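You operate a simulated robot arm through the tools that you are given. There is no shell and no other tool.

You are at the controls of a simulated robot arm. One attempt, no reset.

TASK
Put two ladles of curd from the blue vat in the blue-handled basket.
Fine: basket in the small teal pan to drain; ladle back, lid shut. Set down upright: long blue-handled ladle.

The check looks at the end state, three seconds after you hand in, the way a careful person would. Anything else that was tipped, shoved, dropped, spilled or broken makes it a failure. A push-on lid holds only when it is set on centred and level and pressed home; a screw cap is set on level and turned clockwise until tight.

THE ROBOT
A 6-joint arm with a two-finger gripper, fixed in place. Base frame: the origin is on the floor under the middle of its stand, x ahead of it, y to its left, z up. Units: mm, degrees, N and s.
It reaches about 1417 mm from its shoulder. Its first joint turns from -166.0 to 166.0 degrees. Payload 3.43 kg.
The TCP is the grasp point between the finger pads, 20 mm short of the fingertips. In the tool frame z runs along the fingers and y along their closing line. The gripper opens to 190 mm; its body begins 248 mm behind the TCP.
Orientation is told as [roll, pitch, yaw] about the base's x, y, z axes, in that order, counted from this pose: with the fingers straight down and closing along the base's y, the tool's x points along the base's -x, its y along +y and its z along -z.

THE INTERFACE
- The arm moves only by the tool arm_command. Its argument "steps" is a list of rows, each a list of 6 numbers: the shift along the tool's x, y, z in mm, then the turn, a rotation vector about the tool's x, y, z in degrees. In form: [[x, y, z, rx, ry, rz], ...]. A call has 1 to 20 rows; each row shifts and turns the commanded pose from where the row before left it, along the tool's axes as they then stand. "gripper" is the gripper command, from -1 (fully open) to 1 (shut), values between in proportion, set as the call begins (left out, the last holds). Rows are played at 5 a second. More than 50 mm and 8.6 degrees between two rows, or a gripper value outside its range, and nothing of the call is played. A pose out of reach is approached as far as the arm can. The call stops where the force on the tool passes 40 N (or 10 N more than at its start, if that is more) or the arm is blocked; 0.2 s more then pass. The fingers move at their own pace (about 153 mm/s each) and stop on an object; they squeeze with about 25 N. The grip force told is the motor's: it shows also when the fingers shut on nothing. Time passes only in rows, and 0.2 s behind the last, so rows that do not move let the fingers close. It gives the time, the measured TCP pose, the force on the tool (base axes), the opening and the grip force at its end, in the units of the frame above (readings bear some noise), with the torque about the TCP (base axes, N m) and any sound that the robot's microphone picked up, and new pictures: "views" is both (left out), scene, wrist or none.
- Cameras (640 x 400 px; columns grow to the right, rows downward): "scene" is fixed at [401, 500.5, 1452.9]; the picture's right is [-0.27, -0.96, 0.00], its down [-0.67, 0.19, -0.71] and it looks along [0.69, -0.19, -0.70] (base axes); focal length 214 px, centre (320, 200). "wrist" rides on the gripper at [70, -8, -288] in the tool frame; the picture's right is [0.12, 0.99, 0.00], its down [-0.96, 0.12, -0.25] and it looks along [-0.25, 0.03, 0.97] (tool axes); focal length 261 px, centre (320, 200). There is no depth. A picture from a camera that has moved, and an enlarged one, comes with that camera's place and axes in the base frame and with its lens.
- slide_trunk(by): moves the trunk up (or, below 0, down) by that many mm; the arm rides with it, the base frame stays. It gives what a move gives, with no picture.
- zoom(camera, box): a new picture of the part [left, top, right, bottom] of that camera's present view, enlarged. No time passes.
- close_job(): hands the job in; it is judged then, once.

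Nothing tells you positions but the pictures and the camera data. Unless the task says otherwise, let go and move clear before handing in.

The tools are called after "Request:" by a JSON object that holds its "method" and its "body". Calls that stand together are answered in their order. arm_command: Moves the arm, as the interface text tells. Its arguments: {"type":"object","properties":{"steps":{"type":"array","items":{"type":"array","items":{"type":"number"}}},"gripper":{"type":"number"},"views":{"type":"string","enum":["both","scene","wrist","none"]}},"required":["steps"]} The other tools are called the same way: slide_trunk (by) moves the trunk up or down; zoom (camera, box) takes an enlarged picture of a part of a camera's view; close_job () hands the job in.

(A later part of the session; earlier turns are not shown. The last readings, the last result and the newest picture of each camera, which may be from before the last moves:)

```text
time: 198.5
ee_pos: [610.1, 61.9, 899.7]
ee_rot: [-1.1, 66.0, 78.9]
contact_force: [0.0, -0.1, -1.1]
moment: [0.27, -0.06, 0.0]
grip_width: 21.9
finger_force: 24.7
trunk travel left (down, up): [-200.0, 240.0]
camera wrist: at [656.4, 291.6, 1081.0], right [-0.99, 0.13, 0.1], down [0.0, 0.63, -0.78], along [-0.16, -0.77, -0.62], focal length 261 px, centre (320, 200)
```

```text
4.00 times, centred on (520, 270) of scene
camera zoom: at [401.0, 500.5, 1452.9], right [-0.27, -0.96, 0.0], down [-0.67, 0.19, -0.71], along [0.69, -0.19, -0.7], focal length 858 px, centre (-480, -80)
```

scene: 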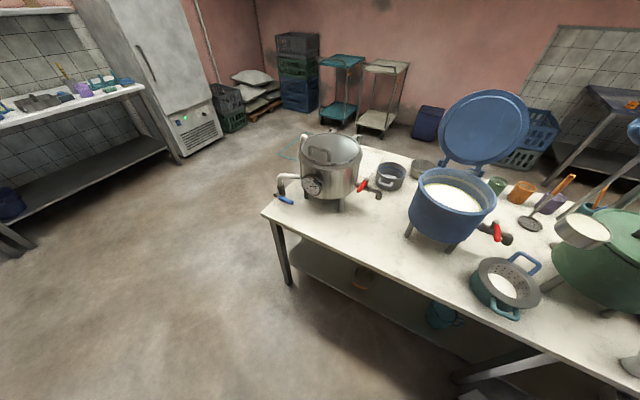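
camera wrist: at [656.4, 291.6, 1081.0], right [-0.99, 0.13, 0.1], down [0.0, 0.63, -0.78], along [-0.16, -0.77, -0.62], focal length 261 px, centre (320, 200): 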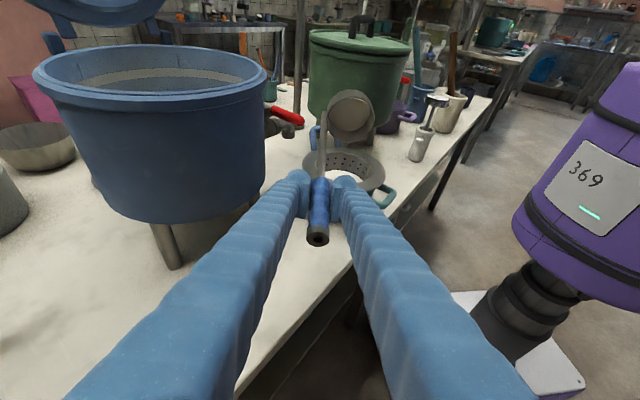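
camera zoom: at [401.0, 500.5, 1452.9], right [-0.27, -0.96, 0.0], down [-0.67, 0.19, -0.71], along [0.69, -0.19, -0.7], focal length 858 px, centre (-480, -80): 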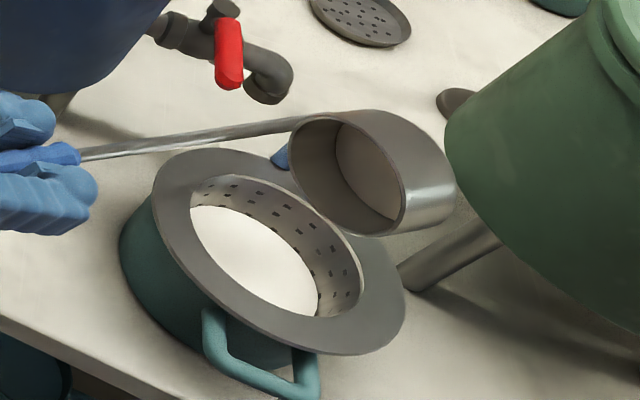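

The cup is empty again. I'll return the ladle to vertical and then measure the curd level in the basket, because the first scoop was only partly full.

Request:
{"method": "arm_command", "body": {"steps": [[18, 0, -8.7, 0, 0, 0], [18, 0, -8.7, 0, 0, 0], [25.96, 0, -8.02, 0, -8, 0], [25.96, 0, -8.02, 0, -8, 0], [25.96, 0, -8.02, 0, -8, 0], [25.96, 0, -8.02, 0, -8, 0], [25.96, 0, -8.02, 0, -8, 0], [25.96, 0, -8.02, 0, -8, 0], [25.96, 0, -8.02, 0, -8, 0], [25.96, 0, -8.02, 0, -8, 0], [25.96, 0, -8.02, 0, -8, 0], [25.96, 0, -8.02, 0, -8, 0], [25.96, 0, -8.02, 0, -8, 0], [25.96, 0, -8.02, 0, -8, 0], [0, 0, 0, 0, 0, 0]], "views": "none"}}

Request:
{"method": "arm_command", "body": {"steps": [[-18.3, -0.3, -32.1, 0, 0, 0], [-18.3, -0.3, -32.1, 0, 0, 0], [-18.3, -0.3, -32.1, 0, 0, 0], [-18.3, -0.3, -32.1, 0, 0, 0], [0, 0, 0, -3.96, -0.1, -6.95], [0, 0, 0, -3.96, -0.1, -6.95], [0, 0, 0, -3.96, -0.1, -6.95], [0, 0, 0, -3.96, -0.1, -6.95], [0, 0, 0, -3.96, -0.1, -6.95], [0, 0, 0, 0, 0, 0]], "views": "both"}}

Request:
{"method": "zoom", "body": {"camera": "scene", "box": [470, 245, 550, 310]}}

Request:
{"method": "zoom", "body": {"camera": "wrist", "box": [380, 40, 520, 160]}}

```text
time: 201.7
ee_pos: [568.7, -159.4, 1120.7]
ee_rot: [-0.6, -30.2, 80.1]
contact_force: [-0.6, -2.0, -1.6]
moment: [0.18, -0.09, 0.0]
grip_width: 21.8
finger_force: 24.5
trunk travel left (down, up): [-200.0, 240.0]
```

```text
time: 203.9
ee_pos: [568.0, -158.5, 1269.1]
ee_rot: [-0.9, -30.1, 120.3]
contact_force: [-0.1, -1.3, -1.4]
moment: [-0.04, -0.09, 0.03]
grip_width: 21.6
finger_force: 25.1
trunk travel left (down, up): [-200.0, 240.0]
camera wrist: at [673.2, -332.8, 1484.0], right [-0.81, -0.58, -0.07], down [-0.46, 0.55, 0.69], along [-0.37, 0.6, -0.72], focal length 261 px, centre (320, 200)
```

scene: 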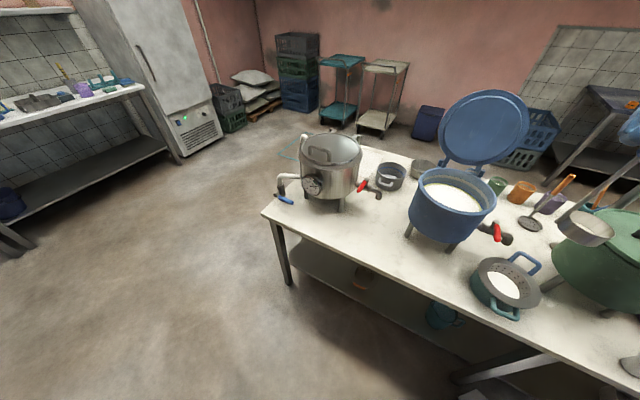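
wrist: 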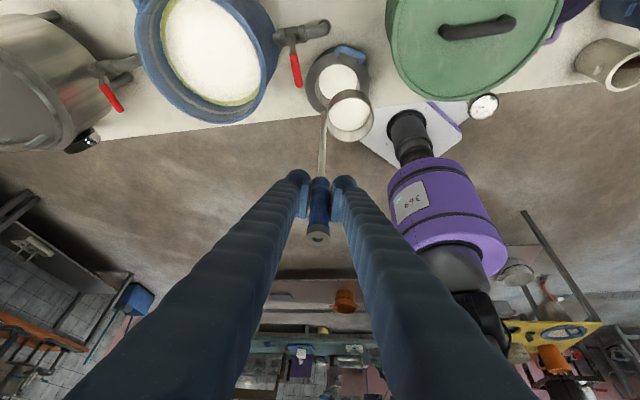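

```text
6.15 times, centred on (510, 278) of scene
camera zoom: at [401.0, 500.5, 1452.9], right [-0.27, -0.96, 0.0], down [-0.67, 0.19, -0.71], along [0.69, -0.19, -0.7], focal length 1320 px, centre (-849, -277)
```

zoom: 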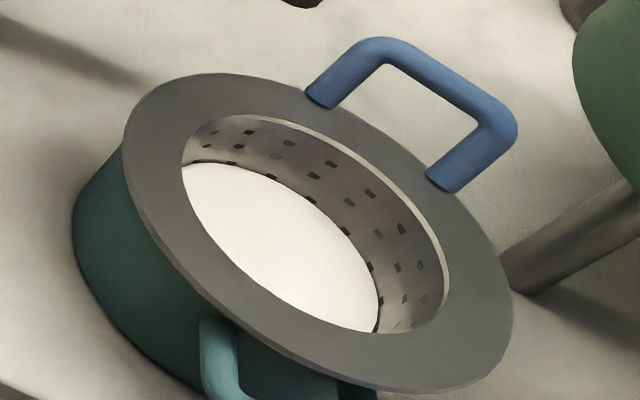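

```text
3.33 times, centred on (450, 100) of wrist
camera zoom: at [673.2, -332.8, 1484.0], right [-0.81, -0.58, -0.07], down [-0.46, 0.55, 0.69], along [-0.37, 0.6, -0.72], focal length 869 px, centre (-113, 533)
```

zoom: 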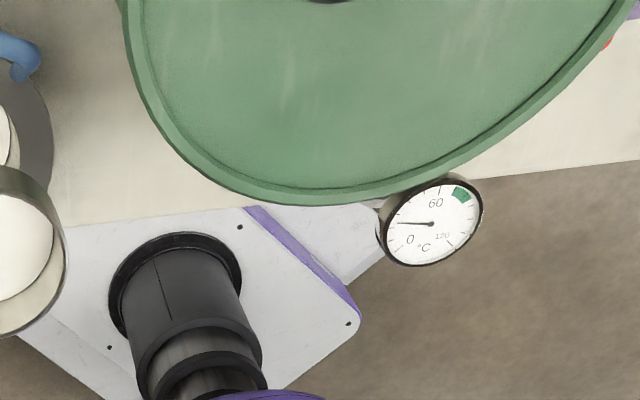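

The basket level suggests about 1.3 ladlefuls so far: the first scoop was only about a third full and the second was a full one. I'll go back for a further, moderate scoop to bring it to two ladles.

Request:
{"method": "arm_command", "body": {"steps": [[0.8, -30, -0.1, 0, 0, 0], [1.2, -45, -0.2, 0, 0, 0], [1.2, -45, -0.2, 0, 0, 0], [1.2, -45, -0.2, 0, 0, 0], [1.2, -45, -0.2, 0, 0, 0], [0.9, -35, -0.2, 0, 0, 0], [0.6, -22, -0.1, 0, 0, 0], [0, 0, 0, 0, 0, 0]], "views": "none"}}

Request:
{"method": "arm_command", "body": {"steps": [[10.7, 0.2, 18.8, 0, 0, 0], [10.7, 0.2, 18.8, 0, 0, 0], [10.7, 0.2, 18.8, 0, 0, 0], [10.7, 0.2, 18.8, 0, 0, 0], [10.7, 0.2, 18.8, 0, 0, 0], [10.7, 0.2, 18.8, 0, 0, 0], [10.7, 0.2, 18.8, 0, 0, 0], [0, 0, 0, 0, 0, 0], [-5, -0.1, -8.7, 0, 0, 0], [-7.4, -0.1, -13, 0, 0, 0], [-7.4, -0.1, -13, 0, 0, 0], [-7.4, -0.1, -13, 0, 0, 0], [-7.4, -0.1, -13, 0, 0, 0], [-7.4, -0.1, -13, 0, 0, 0], [-7.4, -0.1, -13, 0, 0, 0], [-7.4, -0.1, -13, 0, 0, 0], [-7.4, -0.1, -13, 0, 0, 0], [-7.4, -0.1, -13, 0, 0, 0], [0, 0, 0, 0, 0, 0], [0, 0, 0, 0, 0, 0]], "views": "both"}}

Request:
{"method": "zoom", "body": {"camera": "scene", "box": [400, 120, 520, 260]}}

Request:
{"method": "zoom", "body": {"camera": "wrist", "box": [220, 60, 420, 260]}}

```text
time: 205.7
ee_pos: [802.6, -29.6, 1268.6]
ee_rot: [-0.9, -30.1, 120.1]
contact_force: [0.3, 0.5, -1.0]
moment: [0.0, -0.1, 0.0]
grip_width: 21.6
finger_force: 25.2
trunk travel left (down, up): [-200.0, 240.0]
```

```text
time: 209.9
ee_pos: [803.2, -32.0, 1263.8]
ee_rot: [-0.8, -30.1, 120.1]
contact_force: [0.3, 0.0, -2.1]
moment: [0.03, -0.04, 0.0]
grip_width: 21.8
finger_force: 24.9
trunk travel left (down, up): [-200.0, 240.0]
camera wrist: at [908.3, -206.3, 1478.0], right [-0.81, -0.58, -0.07], down [-0.46, 0.55, 0.7], along [-0.37, 0.6, -0.72], focal length 261 px, centre (320, 200)
```

scene: 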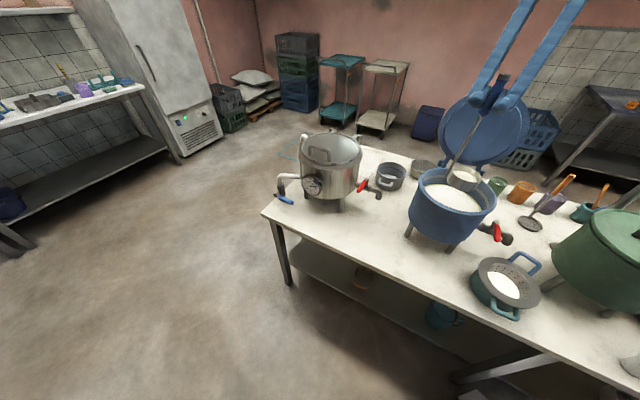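
wrist: 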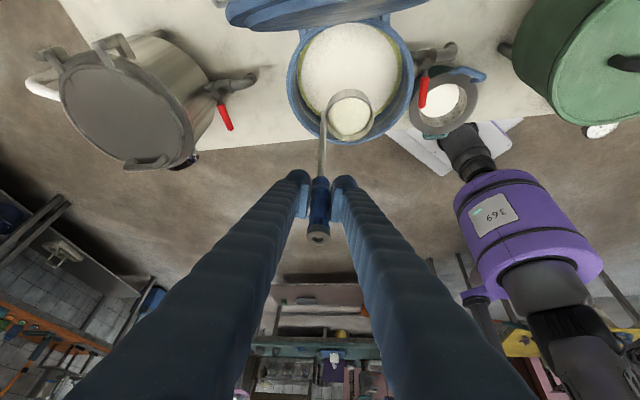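

```text
2.86 times, centred on (460, 190) of scene
camera zoom: at [401.0, 500.5, 1452.9], right [-0.27, -0.96, 0.0], down [-0.67, 0.19, -0.71], along [0.69, -0.19, -0.7], focal length 613 px, centre (-80, 229)
```

zoom: 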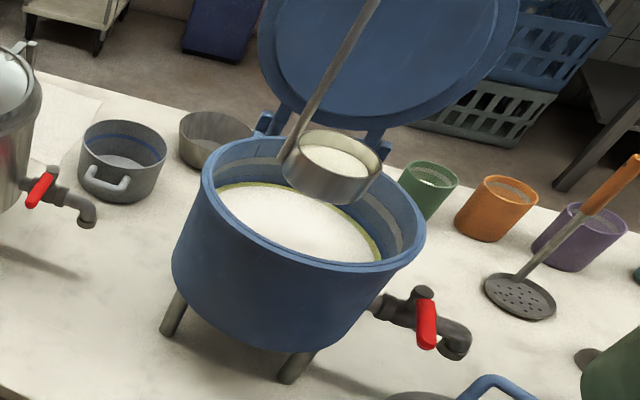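

```text
2.00 times, centred on (320, 160) of wrist
camera zoom: at [908.3, -206.3, 1478.0], right [-0.81, -0.58, -0.07], down [-0.46, 0.55, 0.7], along [-0.37, 0.6, -0.72], focal length 521 px, centre (320, 280)
```

zoom: 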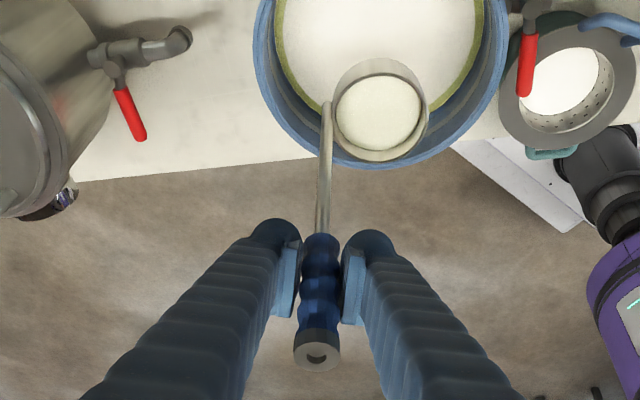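

The cup is roughly half full this time. A brief shallow second dip will top it up towards the remaining 0.7 ladle.

Request:
{"method": "arm_command", "body": {"steps": [[11.3, 0.2, 19.8, 0, 0, 0], [11.3, 0.2, 19.8, 0, 0, 0], [11.3, 0.2, 19.8, 0, 0, 0], [11.3, 0.2, 19.8, 0, 0, 0], [11.3, 0.2, 19.8, 0, 0, 0], [11.3, 0.2, 19.8, 0, 0, 0], [0, 0, 0, 0, 0, 0], [-7.4, -0.1, -13, 0, 0, 0], [-7.4, -0.1, -13, 0, 0, 0], [-7.4, -0.1, -13, 0, 0, 0], [-7.4, -0.1, -13, 0, 0, 0], [-7.4, -0.1, -13, 0, 0, 0], [-7.4, -0.1, -13, 0, 0, 0], [-7.4, -0.1, -13, 0, 0, 0], [-7.4, -0.1, -13, 0, 0, 0], [-7.4, -0.1, -13, 0, 0, 0], [-1.5, 0, -2.6, 0, 0, 0], [0, 0, 0, 0, 0, 0], [0, 0, 0, 0, 0, 0]], "views": "both"}}

Request:
{"method": "zoom", "body": {"camera": "scene", "box": [400, 120, 520, 260]}}

Request:
{"method": "zoom", "body": {"camera": "wrist", "box": [220, 60, 420, 260]}}

```text
time: 213.9
ee_pos: [801.8, -32.8, 1263.5]
ee_rot: [-0.8, -30.1, 120.3]
contact_force: [0.5, 0.2, -1.8]
moment: [-0.02, -0.05, 0.05]
grip_width: 21.9
finger_force: 24.3
trunk travel left (down, up): [-200.0, 240.0]
camera wrist: at [908.6, -206.2, 1477.8], right [-0.81, -0.58, -0.07], down [-0.46, 0.55, 0.7], along [-0.37, 0.6, -0.72], focal length 261 px, centre (320, 200)
```

scene: 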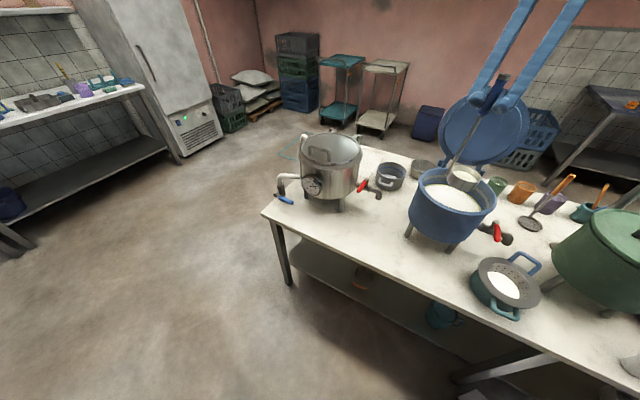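
wrist: 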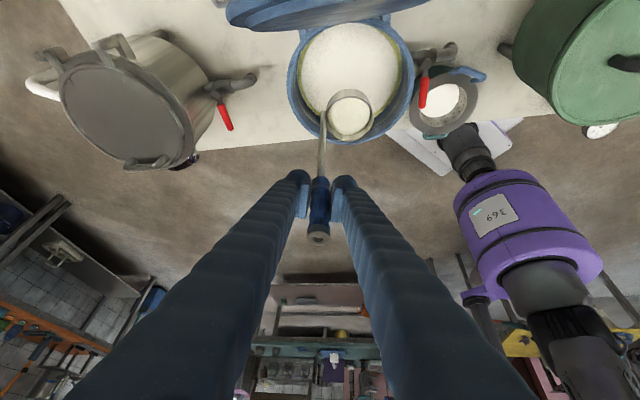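

```text
2.86 times, centred on (460, 190) of scene
camera zoom: at [401.0, 500.5, 1452.9], right [-0.27, -0.96, 0.0], down [-0.67, 0.19, -0.71], along [0.69, -0.19, -0.7], focal length 613 px, centre (-80, 229)
```

zoom: 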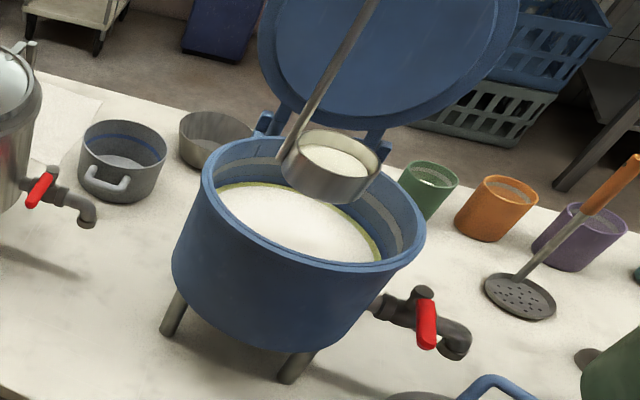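

```text
2.00 times, centred on (320, 160) of wrist
camera zoom: at [908.6, -206.2, 1477.8], right [-0.81, -0.58, -0.07], down [-0.46, 0.55, 0.7], along [-0.37, 0.6, -0.72], focal length 521 px, centre (320, 280)
```

zoom: 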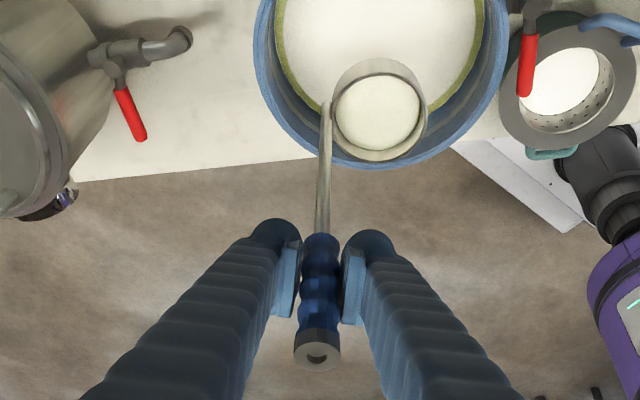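

Request:
{"method": "arm_command", "body": {"steps": [[11.7, 0.2, 20.5, 0, 0, 0], [11.7, 0.2, 20.5, 0, 0, 0], [11.7, 0.2, 20.5, 0, 0, 0], [11.7, 0.2, 20.5, 0, 0, 0], [11.7, 0.2, 20.5, 0, 0, 0], [11.7, 0.2, 20.5, 0, 0, 0], [0, 0, 0, 0, 0, 0], [-7.4, -0.1, -13, 0, 0, 0], [-7.4, -0.1, -13, 0, 0, 0], [-7.4, -0.1, -13, 0, 0, 0], [-7.4, -0.1, -13, 0, 0, 0], [-7.4, -0.1, -13, 0, 0, 0], [-7.4, -0.1, -13, 0, 0, 0], [-7.4, -0.1, -13, 0, 0, 0], [-7.4, -0.1, -13, 0, 0, 0], [-7.4, -0.1, -13, 0, 0, 0], [-4.5, 0, -8, 0, 0, 0], [0, 0, 0, 0, 0, 0], [0, 0, 0, 0, 0, 0]], "views": "both"}}

Request:
{"method": "zoom", "body": {"camera": "scene", "box": [400, 120, 520, 260]}}

Request:
{"method": "zoom", "body": {"camera": "wrist", "box": [220, 60, 420, 260]}}

```text
time: 217.9
ee_pos: [802.4, -32.1, 1266.8]
ee_rot: [-0.8, -30.0, 120.2]
contact_force: [-0.3, -0.8, -2.8]
moment: [0.03, -0.08, 0.0]
grip_width: 21.9
finger_force: 25.3
trunk travel left (down, up): [-200.0, 240.0]
camera wrist: at [908.5, -207.0, 1480.9], right [-0.81, -0.58, -0.07], down [-0.46, 0.55, 0.7], along [-0.37, 0.6, -0.71], focal length 261 px, centre (320, 200)
```

scene: 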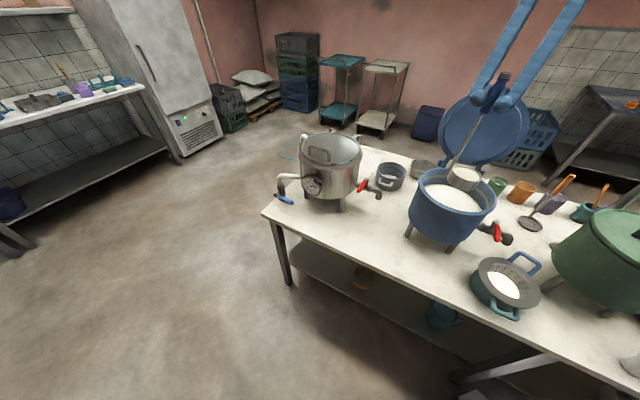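
wrist: 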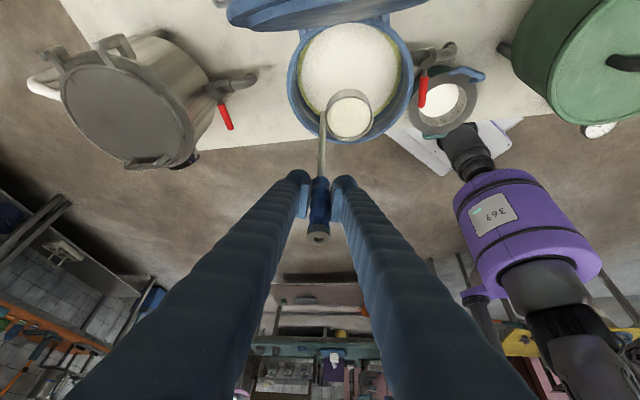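

```text
2.86 times, centred on (460, 190) of scene
camera zoom: at [401.0, 500.5, 1452.9], right [-0.27, -0.96, 0.0], down [-0.67, 0.19, -0.71], along [0.69, -0.19, -0.7], focal length 613 px, centre (-80, 229)
```

zoom: 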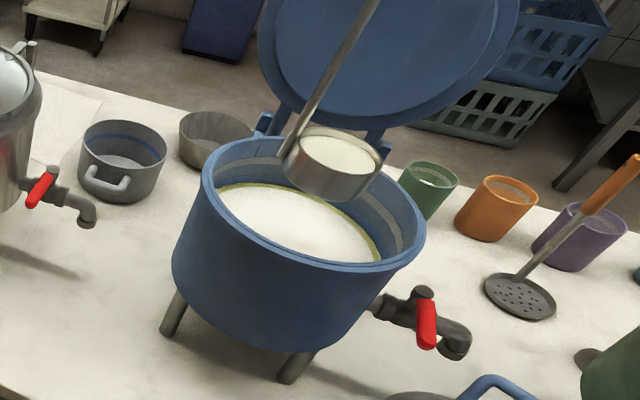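

```text
2.00 times, centred on (320, 160) of wrist
camera zoom: at [908.5, -207.0, 1480.9], right [-0.81, -0.58, -0.07], down [-0.46, 0.55, 0.7], along [-0.37, 0.6, -0.71], focal length 521 px, centre (320, 280)
```

zoom: 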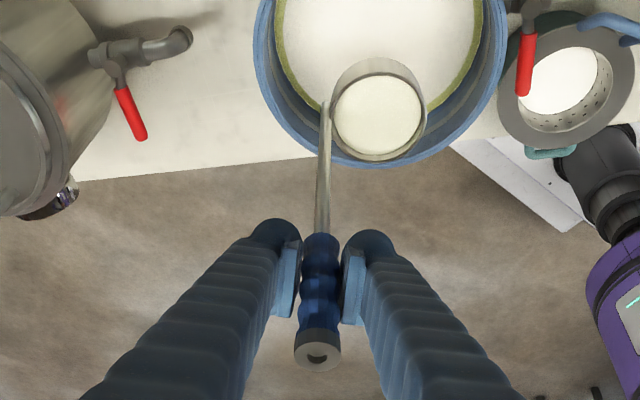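

The cup is now about 70% full, which brings the total to two ladlefuls. Carrying it smoothly back to the basket.

Request:
{"method": "arm_command", "body": {"steps": [[-0.1, 4, 0, 0, 0, 0], [-0.2, 9, 0, 0, 0, 0], [-0.4, 14, 0.1, 0, 0, 0], [-0.5, 19, 0.1, 0, 0, 0], [-0.6, 23, 0.1, 0, 0, 0], [-0.6, 24, 0.1, 0, 0, 0], [-0.6, 24, 0.1, 0, 0, 0], [-0.6, 24, 0.1, 0, 0, 0], [-0.6, 24, 0.1, 0, 0, 0], [-0.6, 24, 0.1, 0, 0, 0], [-0.6, 23, 0.1, 0, 0, 0], [-0.5, 20, 0.1, 0, 0, 0], [-0.4, 15, 0.1, 0, 0, 0], [-0.3, 11, 0, 0, 0, 0], [-0.2, 6, 0, 0, 0, 0], [-0.1, 3, 0, 0, 0, 0], [0, 0, 0, 0, 0, 0]], "views": "none"}}

Request:
{"method": "arm_command", "body": {"steps": [[0, 0, 0, 0.7, 0, 1.2], [0, 0, 0, 1.4, 0, 2.4], [0, 0, 0, 2.0, 0, 3.5], [0, 0, 0, 2.4, 0.1, 4.2], [0, 0, 0, 2.4, 0.1, 4.2], [0, 0, 0, 2.4, 0.1, 4.2], [0, 0, 0, 2.4, 0.1, 4.2], [0, 0, 0, 2.4, 0, 4.2], [0, 0, 0, 1.8, 0, 3.2], [0, 0, 0, 1.2, 0, 2.1], [0, 0, 0, 0.7, 0, 1.3], [0, 0, 0, 0, 0, 0]], "views": "none"}}

Request:
{"method": "arm_command", "body": {"steps": [[4, 0, 7.5, 0, 0, 0], [8, 0.2, 14, 0, 0, 0], [12, 0.2, 21, 0, 0, 0], [13, 0.2, 22.5, 0, 0, 0], [13, 0.2, 22.5, 0, 0, 0], [11, 0.2, 19, 0, 0, 0], [8, 0.1, 14, 0, 0, 0], [4.5, 0.1, 7.5, 0, 0, 0], [1.5, 0, 3, 0, 0, 0], [0, 0, 0, 0, 0, 0]], "views": "both"}}

Request:
{"method": "zoom", "body": {"camera": "scene", "box": [460, 220, 580, 320]}}

Request:
{"method": "zoom", "body": {"camera": "wrist", "box": [280, 40, 420, 160]}}

```text
time: 221.5
ee_pos: [565.2, -159.7, 1265.9]
ee_rot: [-0.8, -30.2, 120.3]
contact_force: [0.9, 0.3, -2.5]
moment: [0.03, -0.05, 0.03]
grip_width: 21.8
finger_force: 24.8
trunk travel left (down, up): [-200.0, 240.0]
```

```text
time: 224.1
ee_pos: [565.3, -159.4, 1265.2]
ee_rot: [-0.5, -30.1, 80.0]
contact_force: [0.0, 0.3, -2.2]
moment: [0.01, -0.06, 0.02]
grip_width: 21.8
finger_force: 25.0
trunk travel left (down, up): [-200.0, 240.0]
```

```text
time: 226.3
ee_pos: [567.4, -157.3, 1113.9]
ee_rot: [-0.4, -30.2, 80.2]
contact_force: [-0.2, 0.2, -2.7]
moment: [0.02, -0.05, -0.06]
grip_width: 21.7
finger_force: 25.0
trunk travel left (down, up): [-200.0, 240.0]
camera wrist: at [536.1, -360.9, 1328.4], right [-0.99, 0.07, -0.07], down [0.01, 0.72, 0.7], along [0.1, 0.69, -0.71], focal length 261 px, centre (320, 200)
```

scene: 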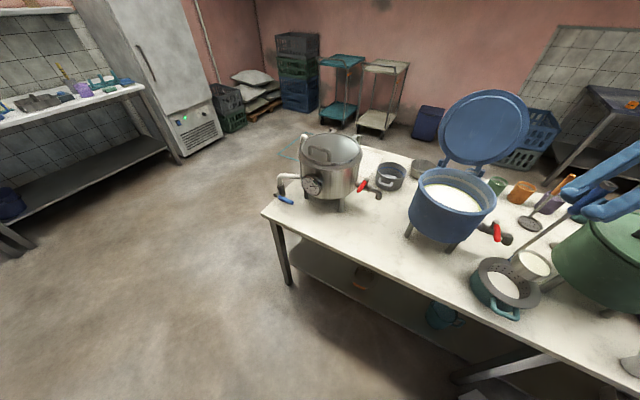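
wrist: 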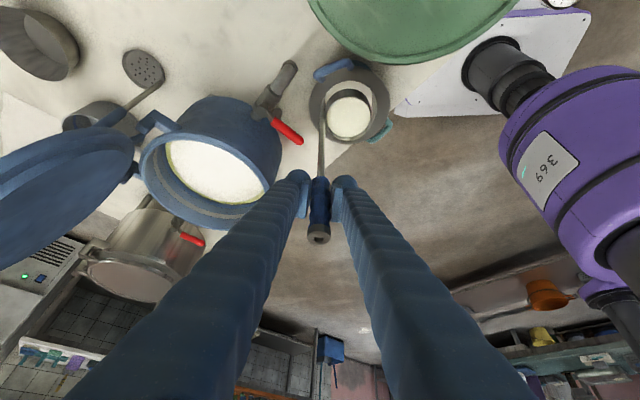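

```text
4.00 times, centred on (520, 270) of scene
camera zoom: at [401.0, 500.5, 1452.9], right [-0.27, -0.96, 0.0], down [-0.67, 0.19, -0.71], along [0.69, -0.19, -0.7], focal length 858 px, centre (-480, -80)
```

zoom: 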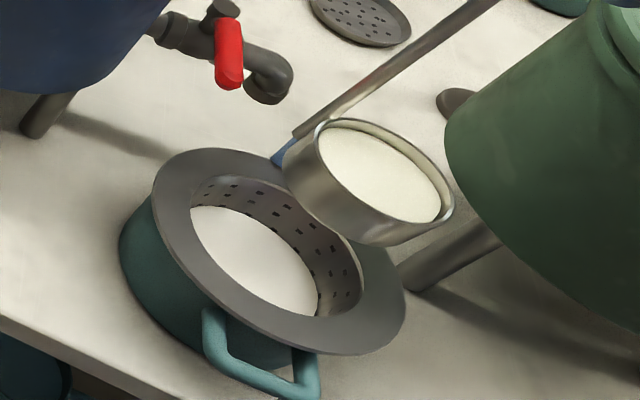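

```text
3.33 times, centred on (350, 100) of wrist
camera zoom: at [536.1, -360.9, 1328.4], right [-0.99, 0.07, -0.07], down [0.01, 0.72, 0.7], along [0.1, 0.69, -0.71], focal length 869 px, centre (220, 533)
```

zoom: 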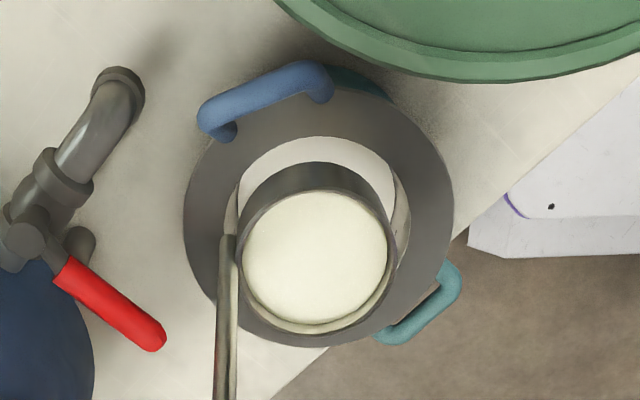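

Positioned over the basket. Pouring this one with the same slow tilt.

Request:
{"method": "arm_command", "body": {"steps": [[-8.51, 0, 5.49, 0, 3, 0], [-8.59, 0, 5.53, 0, 3, 0], [-8.68, 0, 5.57, 0, 3, 0], [-8.76, 0, 5.61, 0, 3, 0], [-8.85, 0, 5.64, 0, 3, 0], [-8.94, 0, 5.67, 0, 3, 0], [-9.04, 0, 5.69, 0, 3, 0], [-9.13, 0, 5.71, 0, 3, 0], [-9.22, 0, 5.72, 0, 3, 0], [-9.32, 0, 5.73, 0, 3, 0], [-9.41, 0, 5.73, 0, 3, 0], [-9.5, 0, 5.73, 0, 3, 0], [-9.6, 0, 5.72, 0, 3, 0], [-9.69, 0, 5.71, 0, 3, 0], [-9.78, 0, 5.69, 0, 3, 0], [-9.88, 0, 5.67, 0, 3, 0], [-9.97, 0, 5.64, 0, 3, 0], [-10.06, 0, 5.61, 0, 3, 0], [-10.14, 0, 5.57, 0, 3, 0], [-10.23, 0, 5.53, 0, 3, 0]], "views": "none"}}

Request:
{"method": "arm_command", "body": {"steps": [[0, 0, 0, 0, 0, 0], [-12.5, 0, 5.35, 0, 4, 0], [0, 0, 0, 0, 0, 0], [-12.5, 0, 5.35, 0, 4, 0], [0, 0, 0, 0, 0, 0], [-12.5, 0, 5.35, 0, 4, 0], [0, 0, 0, 0, 0, 0], [-12.5, 0, 5.35, 0, 4, 0], [0, 0, 0, 0, 0, 0], [0, 0, 0, 0, 0, 0]], "views": "wrist"}}

Request:
{"method": "zoom", "body": {"camera": "wrist", "box": [270, 60, 430, 210]}}

Request:
{"method": "zoom", "body": {"camera": "scene", "box": [460, 220, 580, 320]}}

```text
time: 230.5
ee_pos: [600.6, 20.7, 1008.9]
ee_rot: [-0.5, 29.9, 79.6]
contact_force: [-0.3, 0.4, -2.7]
moment: [0.27, -0.1, -0.03]
grip_width: 22.0
finger_force: 24.7
trunk travel left (down, up): [-200.0, 240.0]
```

```text
time: 232.7
ee_pos: [605.9, 47.1, 963.4]
ee_rot: [-0.7, 45.7, 79.4]
contact_force: [0.3, 0.5, -1.1]
moment: [0.32, -0.1, 0.05]
grip_width: 21.7
finger_force: 25.0
trunk travel left (down, up): [-200.0, 240.0]
camera wrist: at [637.8, 201.6, 1214.8], right [-0.99, 0.09, 0.08], down [0.04, 0.85, -0.52], along [-0.11, -0.51, -0.85], focal length 261 px, centre (320, 200)
```

wrist: 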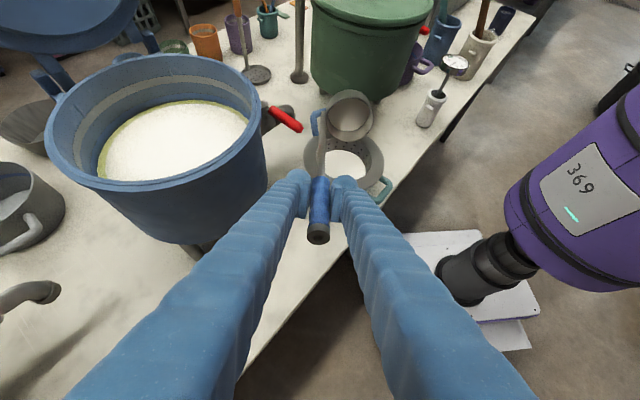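

```text
2.67 times, centred on (350, 135) of wrist
camera zoom: at [637.8, 201.6, 1214.8], right [-0.99, 0.09, 0.08], down [0.04, 0.85, -0.52], along [-0.11, -0.51, -0.85], focal length 695 px, centre (240, 373)
```

zoom: 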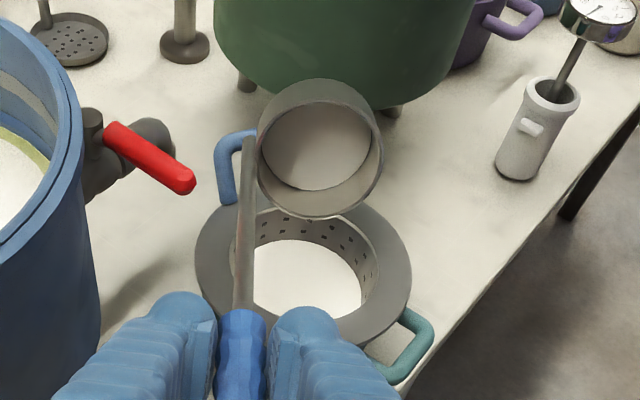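

```text
4.00 times, centred on (520, 270) of scene
camera zoom: at [401.0, 500.5, 1452.9], right [-0.27, -0.96, 0.0], down [-0.67, 0.19, -0.71], along [0.69, -0.19, -0.7], focal length 858 px, centre (-480, -80)
```

zoom: 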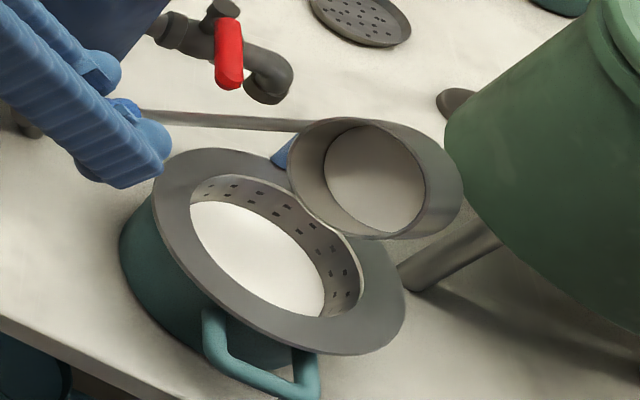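

It has all gone into the basket cleanly. A little more tilt to shed the last bits, then back upright.

Request:
{"method": "arm_command", "body": {"steps": [[-12.5, 0, 5.35, 0, 4, 0], [-12.5, 0, 5.35, 0, 4, 0], [-12.5, 0, 5.35, 0, 4, 0], [-12.5, 0, 5.35, 0, 4, 0], [-12.5, 0, 5.35, 0, 4, 0], [0, 0, 0, 0, 0, 0], [0, 0, 0, 0, 0, 0], [0, 0, 0, 0, 0, 0], [0, 0, 0, 0, 0, 0], [0, 0, 0, 0, 0, 0]], "views": "none"}}

Request:
{"method": "arm_command", "body": {"steps": [[18, 0, -8.7, 0, 0, 0], [18, 0, -8.7, 0, 0, 0], [25.96, 0, -8.02, 0, -8, 0], [25.96, 0, -8.02, 0, -8, 0], [25.96, 0, -8.02, 0, -8, 0], [25.96, 0, -8.02, 0, -8, 0], [25.96, 0, -8.02, 0, -8, 0], [25.96, 0, -8.02, 0, -8, 0], [25.96, 0, -8.02, 0, -8, 0], [25.96, 0, -8.02, 0, -8, 0], [25.96, 0, -8.02, 0, -8, 0], [25.96, 0, -8.02, 0, -8, 0], [25.96, 0, -8.02, 0, -8, 0], [25.96, 0, -8.02, 0, -8, 0], [0, 0, 0, 0, 0, 0]], "views": "both"}}

```text
time: 234.9
ee_pos: [608.7, 62.9, 897.1]
ee_rot: [-1.0, 65.9, 78.8]
contact_force: [0.5, 0.3, -2.2]
moment: [0.21, -0.07, 0.01]
grip_width: 21.7
finger_force: 25.0
trunk travel left (down, up): [-200.0, 240.0]
```

```text
time: 238.1
ee_pos: [567.0, -159.1, 1120.8]
ee_rot: [-0.5, -30.3, 80.2]
contact_force: [-1.1, -1.1, -1.0]
moment: [0.2, -0.05, 0.02]
grip_width: 21.8
finger_force: 25.2
trunk travel left (down, up): [-200.0, 240.0]
camera wrist: at [535.6, -363.0, 1334.1], right [-0.99, 0.07, -0.07], down [0.0, 0.72, 0.7], along [0.1, 0.69, -0.71], focal length 261 px, centre (320, 200)
```

scene: 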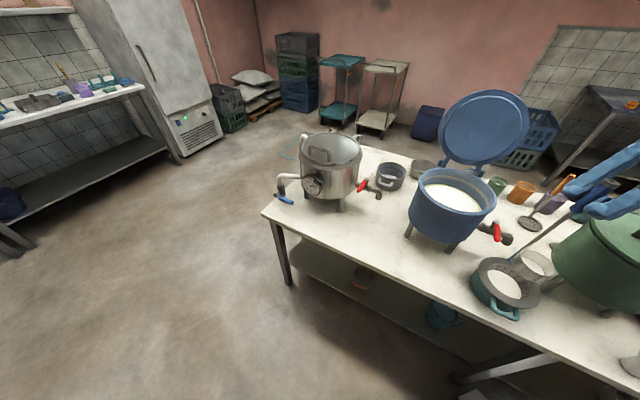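
wrist: 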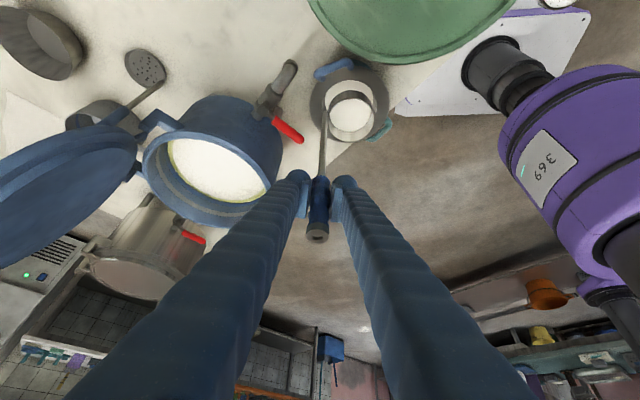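

The ladle is empty and upright. Now returning it to its original spot beside the vat.

Request:
{"method": "arm_command", "body": {"steps": [[-18.3, -0.3, -32.1, 0, 0, 0], [-18.3, -0.3, -32.1, 0, 0, 0], [-18.3, -0.3, -32.1, 0, 0, 0], [-18.3, -0.3, -32.1, 0, 0, 0], [0, 0, 0, -3.96, -0.1, -6.95], [0, 0, 0, -3.96, -0.1, -6.95], [0, 0, 0, -3.96, -0.1, -6.95], [0, 0, 0, -3.96, -0.1, -6.95], [0, 0, 0, -3.96, -0.1, -6.95], [0, 0, 0, 0, 0, 0], [-15, -25.2, 8.8, 0, 0, 0], [-21.5, -36, 12.6, 0, 0, 0], [-21.5, -36, 12.6, 0, 0, 0], [-21.5, -36, 12.6, 0, 0, 0], [-21.5, -36, 12.6, 0, 0, 0], [-18, -30.2, 10.6, 0, 0, 0], [-9.9, -16.5, 6, 0, 0, 0], [0, 0, 0, 0, 0, 0]], "views": "both"}}

Request:
{"method": "zoom", "body": {"camera": "scene", "box": [460, 230, 580, 320]}}

Request:
{"method": "zoom", "body": {"camera": "wrist", "box": [220, 40, 420, 260]}}

```text
time: 241.9
ee_pos: [679.2, 79.5, 1269.2]
ee_rot: [-0.9, -30.2, 120.4]
contact_force: [0.4, 0.6, -1.2]
moment: [0.01, -0.01, 0.05]
grip_width: 21.6
finger_force: 24.7
trunk travel left (down, up): [-200.0, 240.0]
camera wrist: at [785.5, -96.0, 1482.9], right [-0.81, -0.58, -0.07], down [-0.46, 0.55, 0.7], along [-0.37, 0.6, -0.71], focal length 261 px, centre (320, 200)
```

scene: 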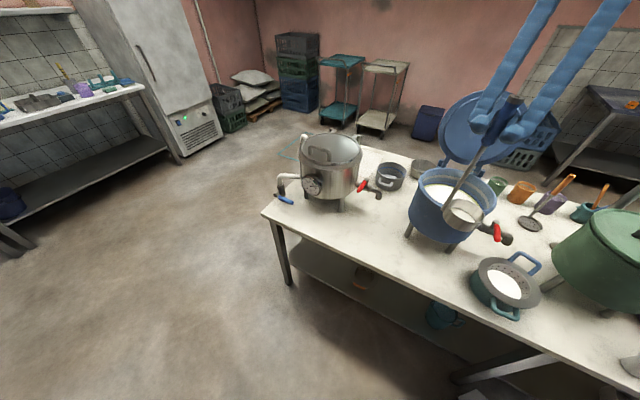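
wrist: 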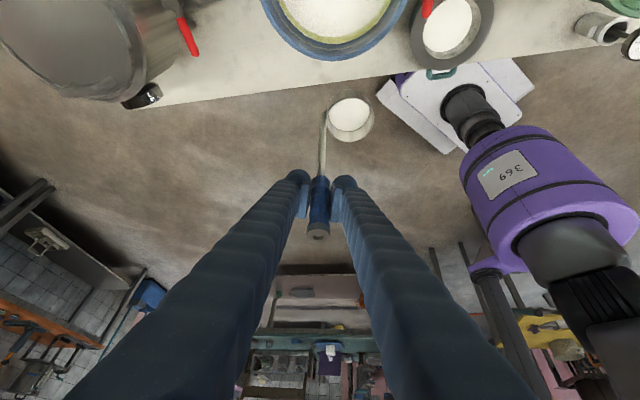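

```text
4.44 times, centred on (520, 275) of scene
camera zoom: at [401.0, 500.5, 1452.9], right [-0.27, -0.96, 0.0], down [-0.67, 0.19, -0.71], along [0.69, -0.19, -0.7], focal length 953 px, centre (-569, -133)
```

zoom: 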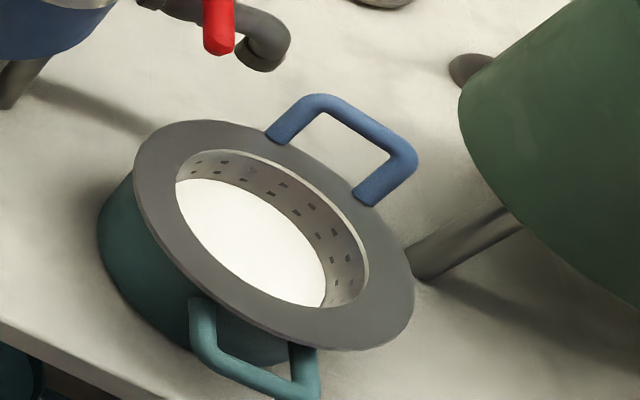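

```text
1.82 times, centred on (320, 150) of wrist
camera zoom: at [785.5, -96.0, 1482.9], right [-0.81, -0.58, -0.07], down [-0.46, 0.55, 0.7], along [-0.37, 0.6, -0.71], focal length 474 px, centre (320, 291)
```

zoom: 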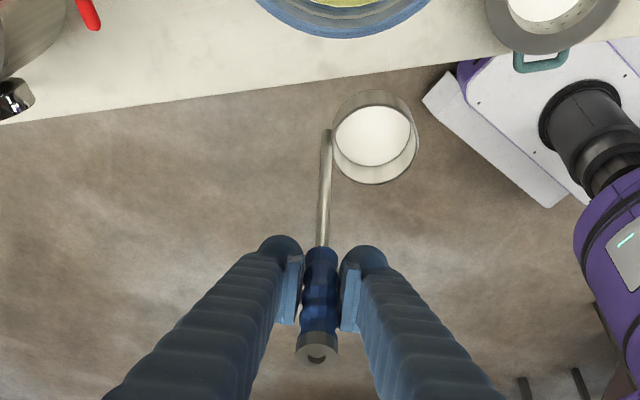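

The basket now holds roughly two ladlefuls with no spills. I'll level the hand slightly and lower the ladle to its original place.

Request:
{"method": "arm_command", "body": {"steps": [[0, 0, 0, -0.4, 0.4, 0], [20.8, 0.4, 36.5, 0, 0, 0], [20.8, 0.4, 36.5, 0, 0, 0], [20.8, 0.4, 36.5, 0, 0, 0], [20.8, 0.4, 36.5, 0, 0, 0], [20.8, 0.4, 36.5, 0, 0, 0], [20.8, 0.4, 36.5, 0, 0, 0], [14, 0.2, 24.5, 0, 0, 0], [0, 0, 0, 0, 0, 0]], "views": "both"}}

Request:
{"method": "zoom", "body": {"camera": "scene", "box": [400, 180, 480, 290]}}

Request:
{"method": "zoom", "body": {"camera": "wrist", "box": [240, 110, 400, 260]}}

```text
time: 243.9
ee_pos: [678.4, 79.1, 988.7]
ee_rot: [-0.5, -29.8, 120.2]
contact_force: [-0.1, -0.1, -1.8]
moment: [0.02, -0.06, -0.03]
grip_width: 21.8
finger_force: 24.8
trunk travel left (down, up): [-200.0, 240.0]
camera wrist: at [785.6, -94.0, 1204.2], right [-0.81, -0.59, -0.07], down [-0.46, 0.56, 0.69], along [-0.37, 0.59, -0.72], focal length 261 px, centre (320, 200)
```

scene: 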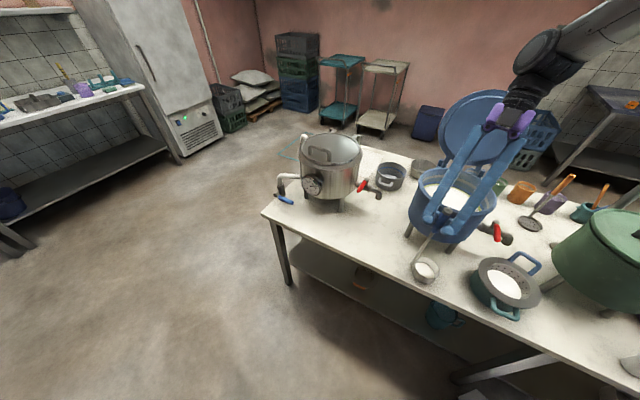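
wrist: 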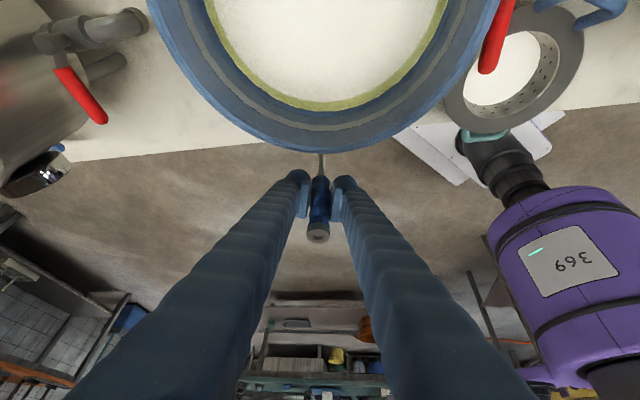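

```text
3.64 times, centred on (440, 235) of scene
camera zoom: at [401.0, 500.5, 1452.9], right [-0.27, -0.96, 0.0], down [-0.67, 0.19, -0.71], along [0.69, -0.19, -0.7], focal length 780 px, centre (-116, 73)
```

zoom: 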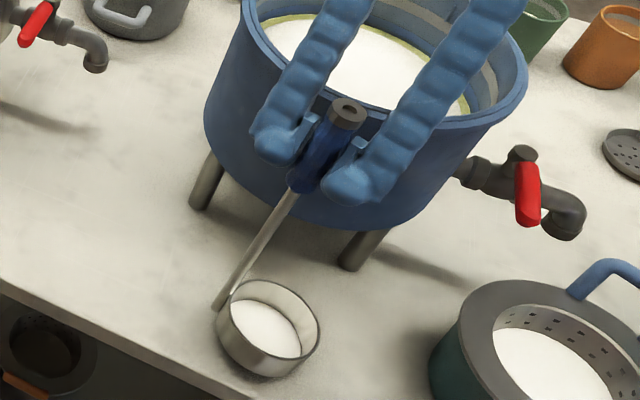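

```text
2.67 times, centred on (320, 185) of wrist
camera zoom: at [785.6, -94.0, 1204.2], right [-0.81, -0.59, -0.07], down [-0.46, 0.56, 0.69], along [-0.37, 0.59, -0.72], focal length 695 px, centre (320, 240)
```

zoom: 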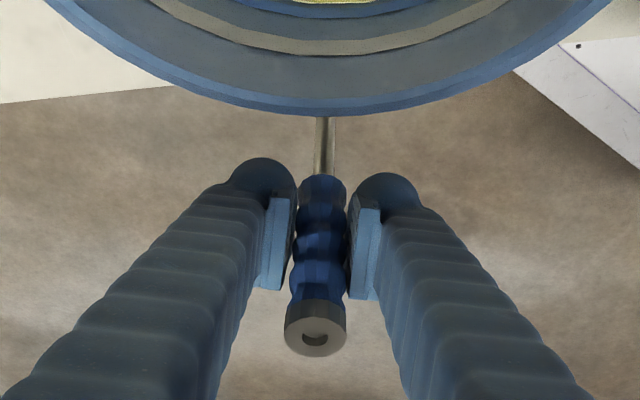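

The ladle is just above the table. I'll lower in small steps to feel for contact.

Request:
{"method": "arm_command", "body": {"steps": [[1.5, 0, 2.6, 0, 0, 0], [1.5, 0, 2.6, 0, 0, 0], [1.5, 0, 2.6, 0, 0, 0], [0, 0, 0, 0, 0, 0]], "views": "none"}}

Request:
{"method": "arm_command", "body": {"steps": [[1.5, 0, 2.6, 0, 0, 0], [1.5, 0, 2.6, 0, 0, 0], [0, 0, 0, 0, 0, 0]], "views": "none"}}

Request:
{"method": "arm_command", "body": {"steps": [[1.5, 0, 2.6, 0, 0, 0], [0, 0, 0, 0, 0, 0]], "views": "scene"}}

Request:
{"method": "zoom", "body": {"camera": "scene", "box": [400, 180, 480, 290]}}

```text
time: 244.9
ee_pos: [679.3, 77.7, 979.9]
ee_rot: [-0.4, -29.8, 120.2]
contact_force: [-0.8, -0.4, -1.5]
moment: [0.01, -0.04, 0.0]
grip_width: 21.5
finger_force: 25.6
trunk travel left (down, up): [-200.0, 240.0]
```

```text
time: 245.7
ee_pos: [680.4, 78.9, 974.6]
ee_rot: [-0.7, -29.8, 120.4]
contact_force: [3.1, 5.1, 16.2]
moment: [0.1, -0.04, -0.05]
grip_width: 21.8
finger_force: 25.1
trunk travel left (down, up): [-200.0, 240.0]
```

```text
time: 246.3
ee_pos: [678.9, 78.8, 972.2]
ee_rot: [-0.5, -29.8, 120.3]
contact_force: [3.1, 4.7, 15.2]
moment: [0.11, -0.01, 0.04]
grip_width: 21.8
finger_force: 24.2
trunk travel left (down, up): [-200.0, 240.0]
```

scene: 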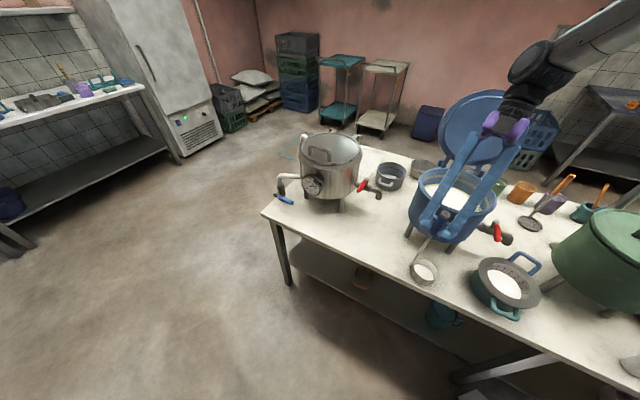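

```text
3.64 times, centred on (440, 235) of scene
camera zoom: at [401.0, 500.5, 1452.9], right [-0.27, -0.96, 0.0], down [-0.67, 0.19, -0.71], along [0.69, -0.19, -0.7], focal length 780 px, centre (-116, 73)
```

zoom: 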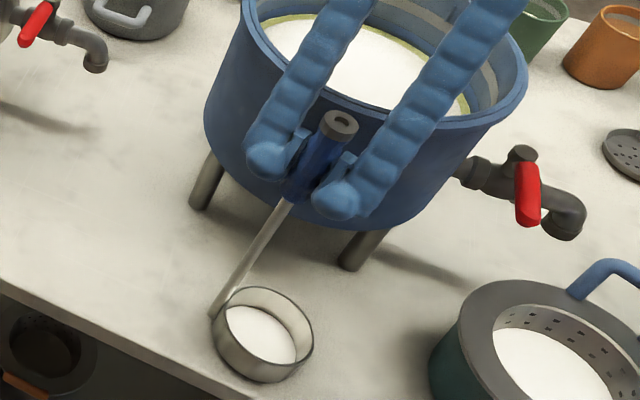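

Contact felt at about z=975. The ladle has a slight 2° lean from slipping in the grip, so I'll ease up, straighten it, and set it down again.

Request:
{"method": "arm_command", "body": {"steps": [[-3.5, 0, -6, 0, 0, 0], [0, 0, 0, -1.05, 2.08, 0.57], [0, 0, 0, 0, 0, 0]], "views": "scene"}}

Request:
{"method": "zoom", "body": {"camera": "scene", "box": [400, 180, 480, 290]}}

```text
time: 247.1
ee_pos: [678.4, 79.7, 977.6]
ee_rot: [0.9, -27.7, 119.7]
contact_force: [0.2, 0.0, -2.5]
moment: [-0.04, -0.03, 0.0]
grip_width: 21.7
finger_force: 25.2
trunk travel left (down, up): [-200.0, 240.0]
```

scene: 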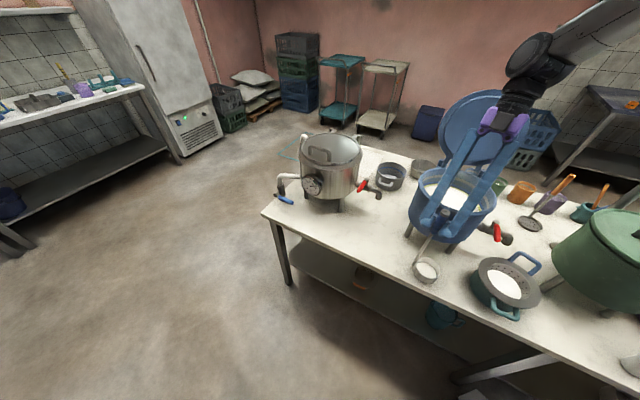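

```text
3.64 times, centred on (440, 235) of scene
camera zoom: at [401.0, 500.5, 1452.9], right [-0.27, -0.96, 0.0], down [-0.67, 0.19, -0.71], along [0.69, -0.19, -0.7], focal length 780 px, centre (-116, 73)
```

zoom: 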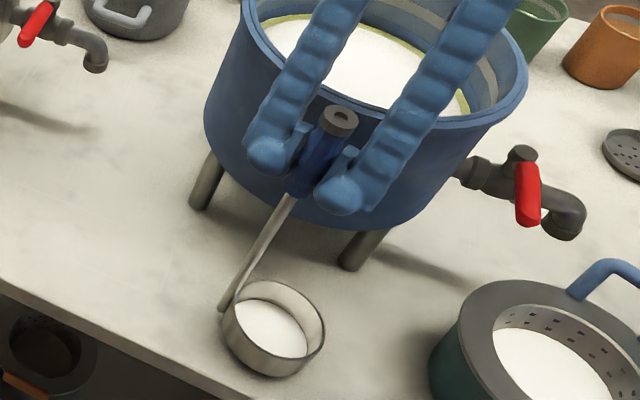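

That matches its original upright pose. Lowering the last few millimetres.

Request:
{"method": "arm_command", "body": {"steps": [[1.2, 0, 2.2, 0, 0, 0], [1.0, 0, 1.8, 0, 0, 0], [0, 0, 0, 0, 0, 0]], "views": "none"}}

Request:
{"method": "arm_command", "body": {"steps": [[0.7, 0, 1.3, 0, 0, 0], [0, 0, 0, 0, 0, 0]], "views": "scene"}}

Request:
{"method": "zoom", "body": {"camera": "scene", "box": [400, 180, 480, 290]}}

```text
time: 247.9
ee_pos: [680.0, 79.3, 972.8]
ee_rot: [0.9, -27.7, 119.7]
contact_force: [0.1, -0.6, -1.7]
moment: [0.05, -0.05, 0.03]
grip_width: 21.7
finger_force: 25.4
trunk travel left (down, up): [-200.0, 240.0]
```

```text
time: 248.5
ee_pos: [679.5, 79.5, 971.6]
ee_rot: [0.8, -27.7, 119.7]
contact_force: [0.3, 0.3, -1.8]
moment: [0.01, -0.03, 0.01]
grip_width: 21.5
finger_force: 25.3
trunk travel left (down, up): [-200.0, 240.0]
```

scene: 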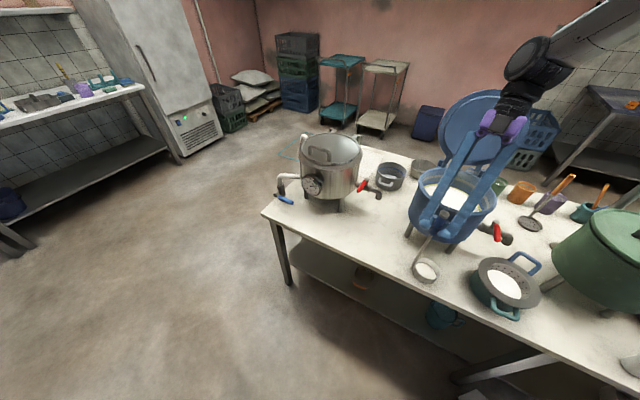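

```text
3.64 times, centred on (440, 235) of scene
camera zoom: at [401.0, 500.5, 1452.9], right [-0.27, -0.96, 0.0], down [-0.67, 0.19, -0.71], along [0.69, -0.19, -0.7], focal length 780 px, centre (-116, 73)
```

zoom: 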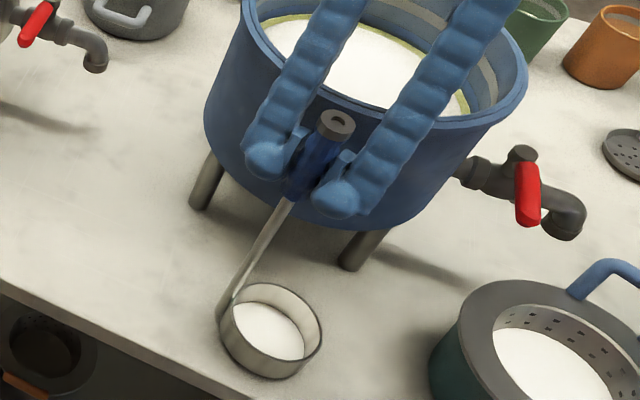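

Request:
{"method": "arm_command", "body": {"steps": [[0.9, 0, 1.8, 0, 0, 0], [0, 0, 0, 0, 0, 0]], "views": "none"}}

Request:
{"method": "arm_command", "body": {"steps": [[0.7, 0, 1.3, 0, 0, 0], [0, 0, 0, 0, 0, 0]], "views": "none"}}

```text
time: 249.1
ee_pos: [679.7, 80.2, 968.8]
ee_rot: [0.8, -27.7, 119.7]
contact_force: [-0.1, 0.5, 1.0]
moment: [0.03, -0.03, 0.0]
grip_width: 21.7
finger_force: 25.2
trunk travel left (down, up): [-200.0, 240.0]
```

```text
time: 249.7
ee_pos: [679.6, 79.9, 969.4]
ee_rot: [0.7, -27.7, 119.7]
contact_force: [5.4, 1.3, 16.1]
moment: [0.05, -0.07, -0.05]
grip_width: 21.7
finger_force: 25.1
trunk travel left (down, up): [-200.0, 240.0]
```

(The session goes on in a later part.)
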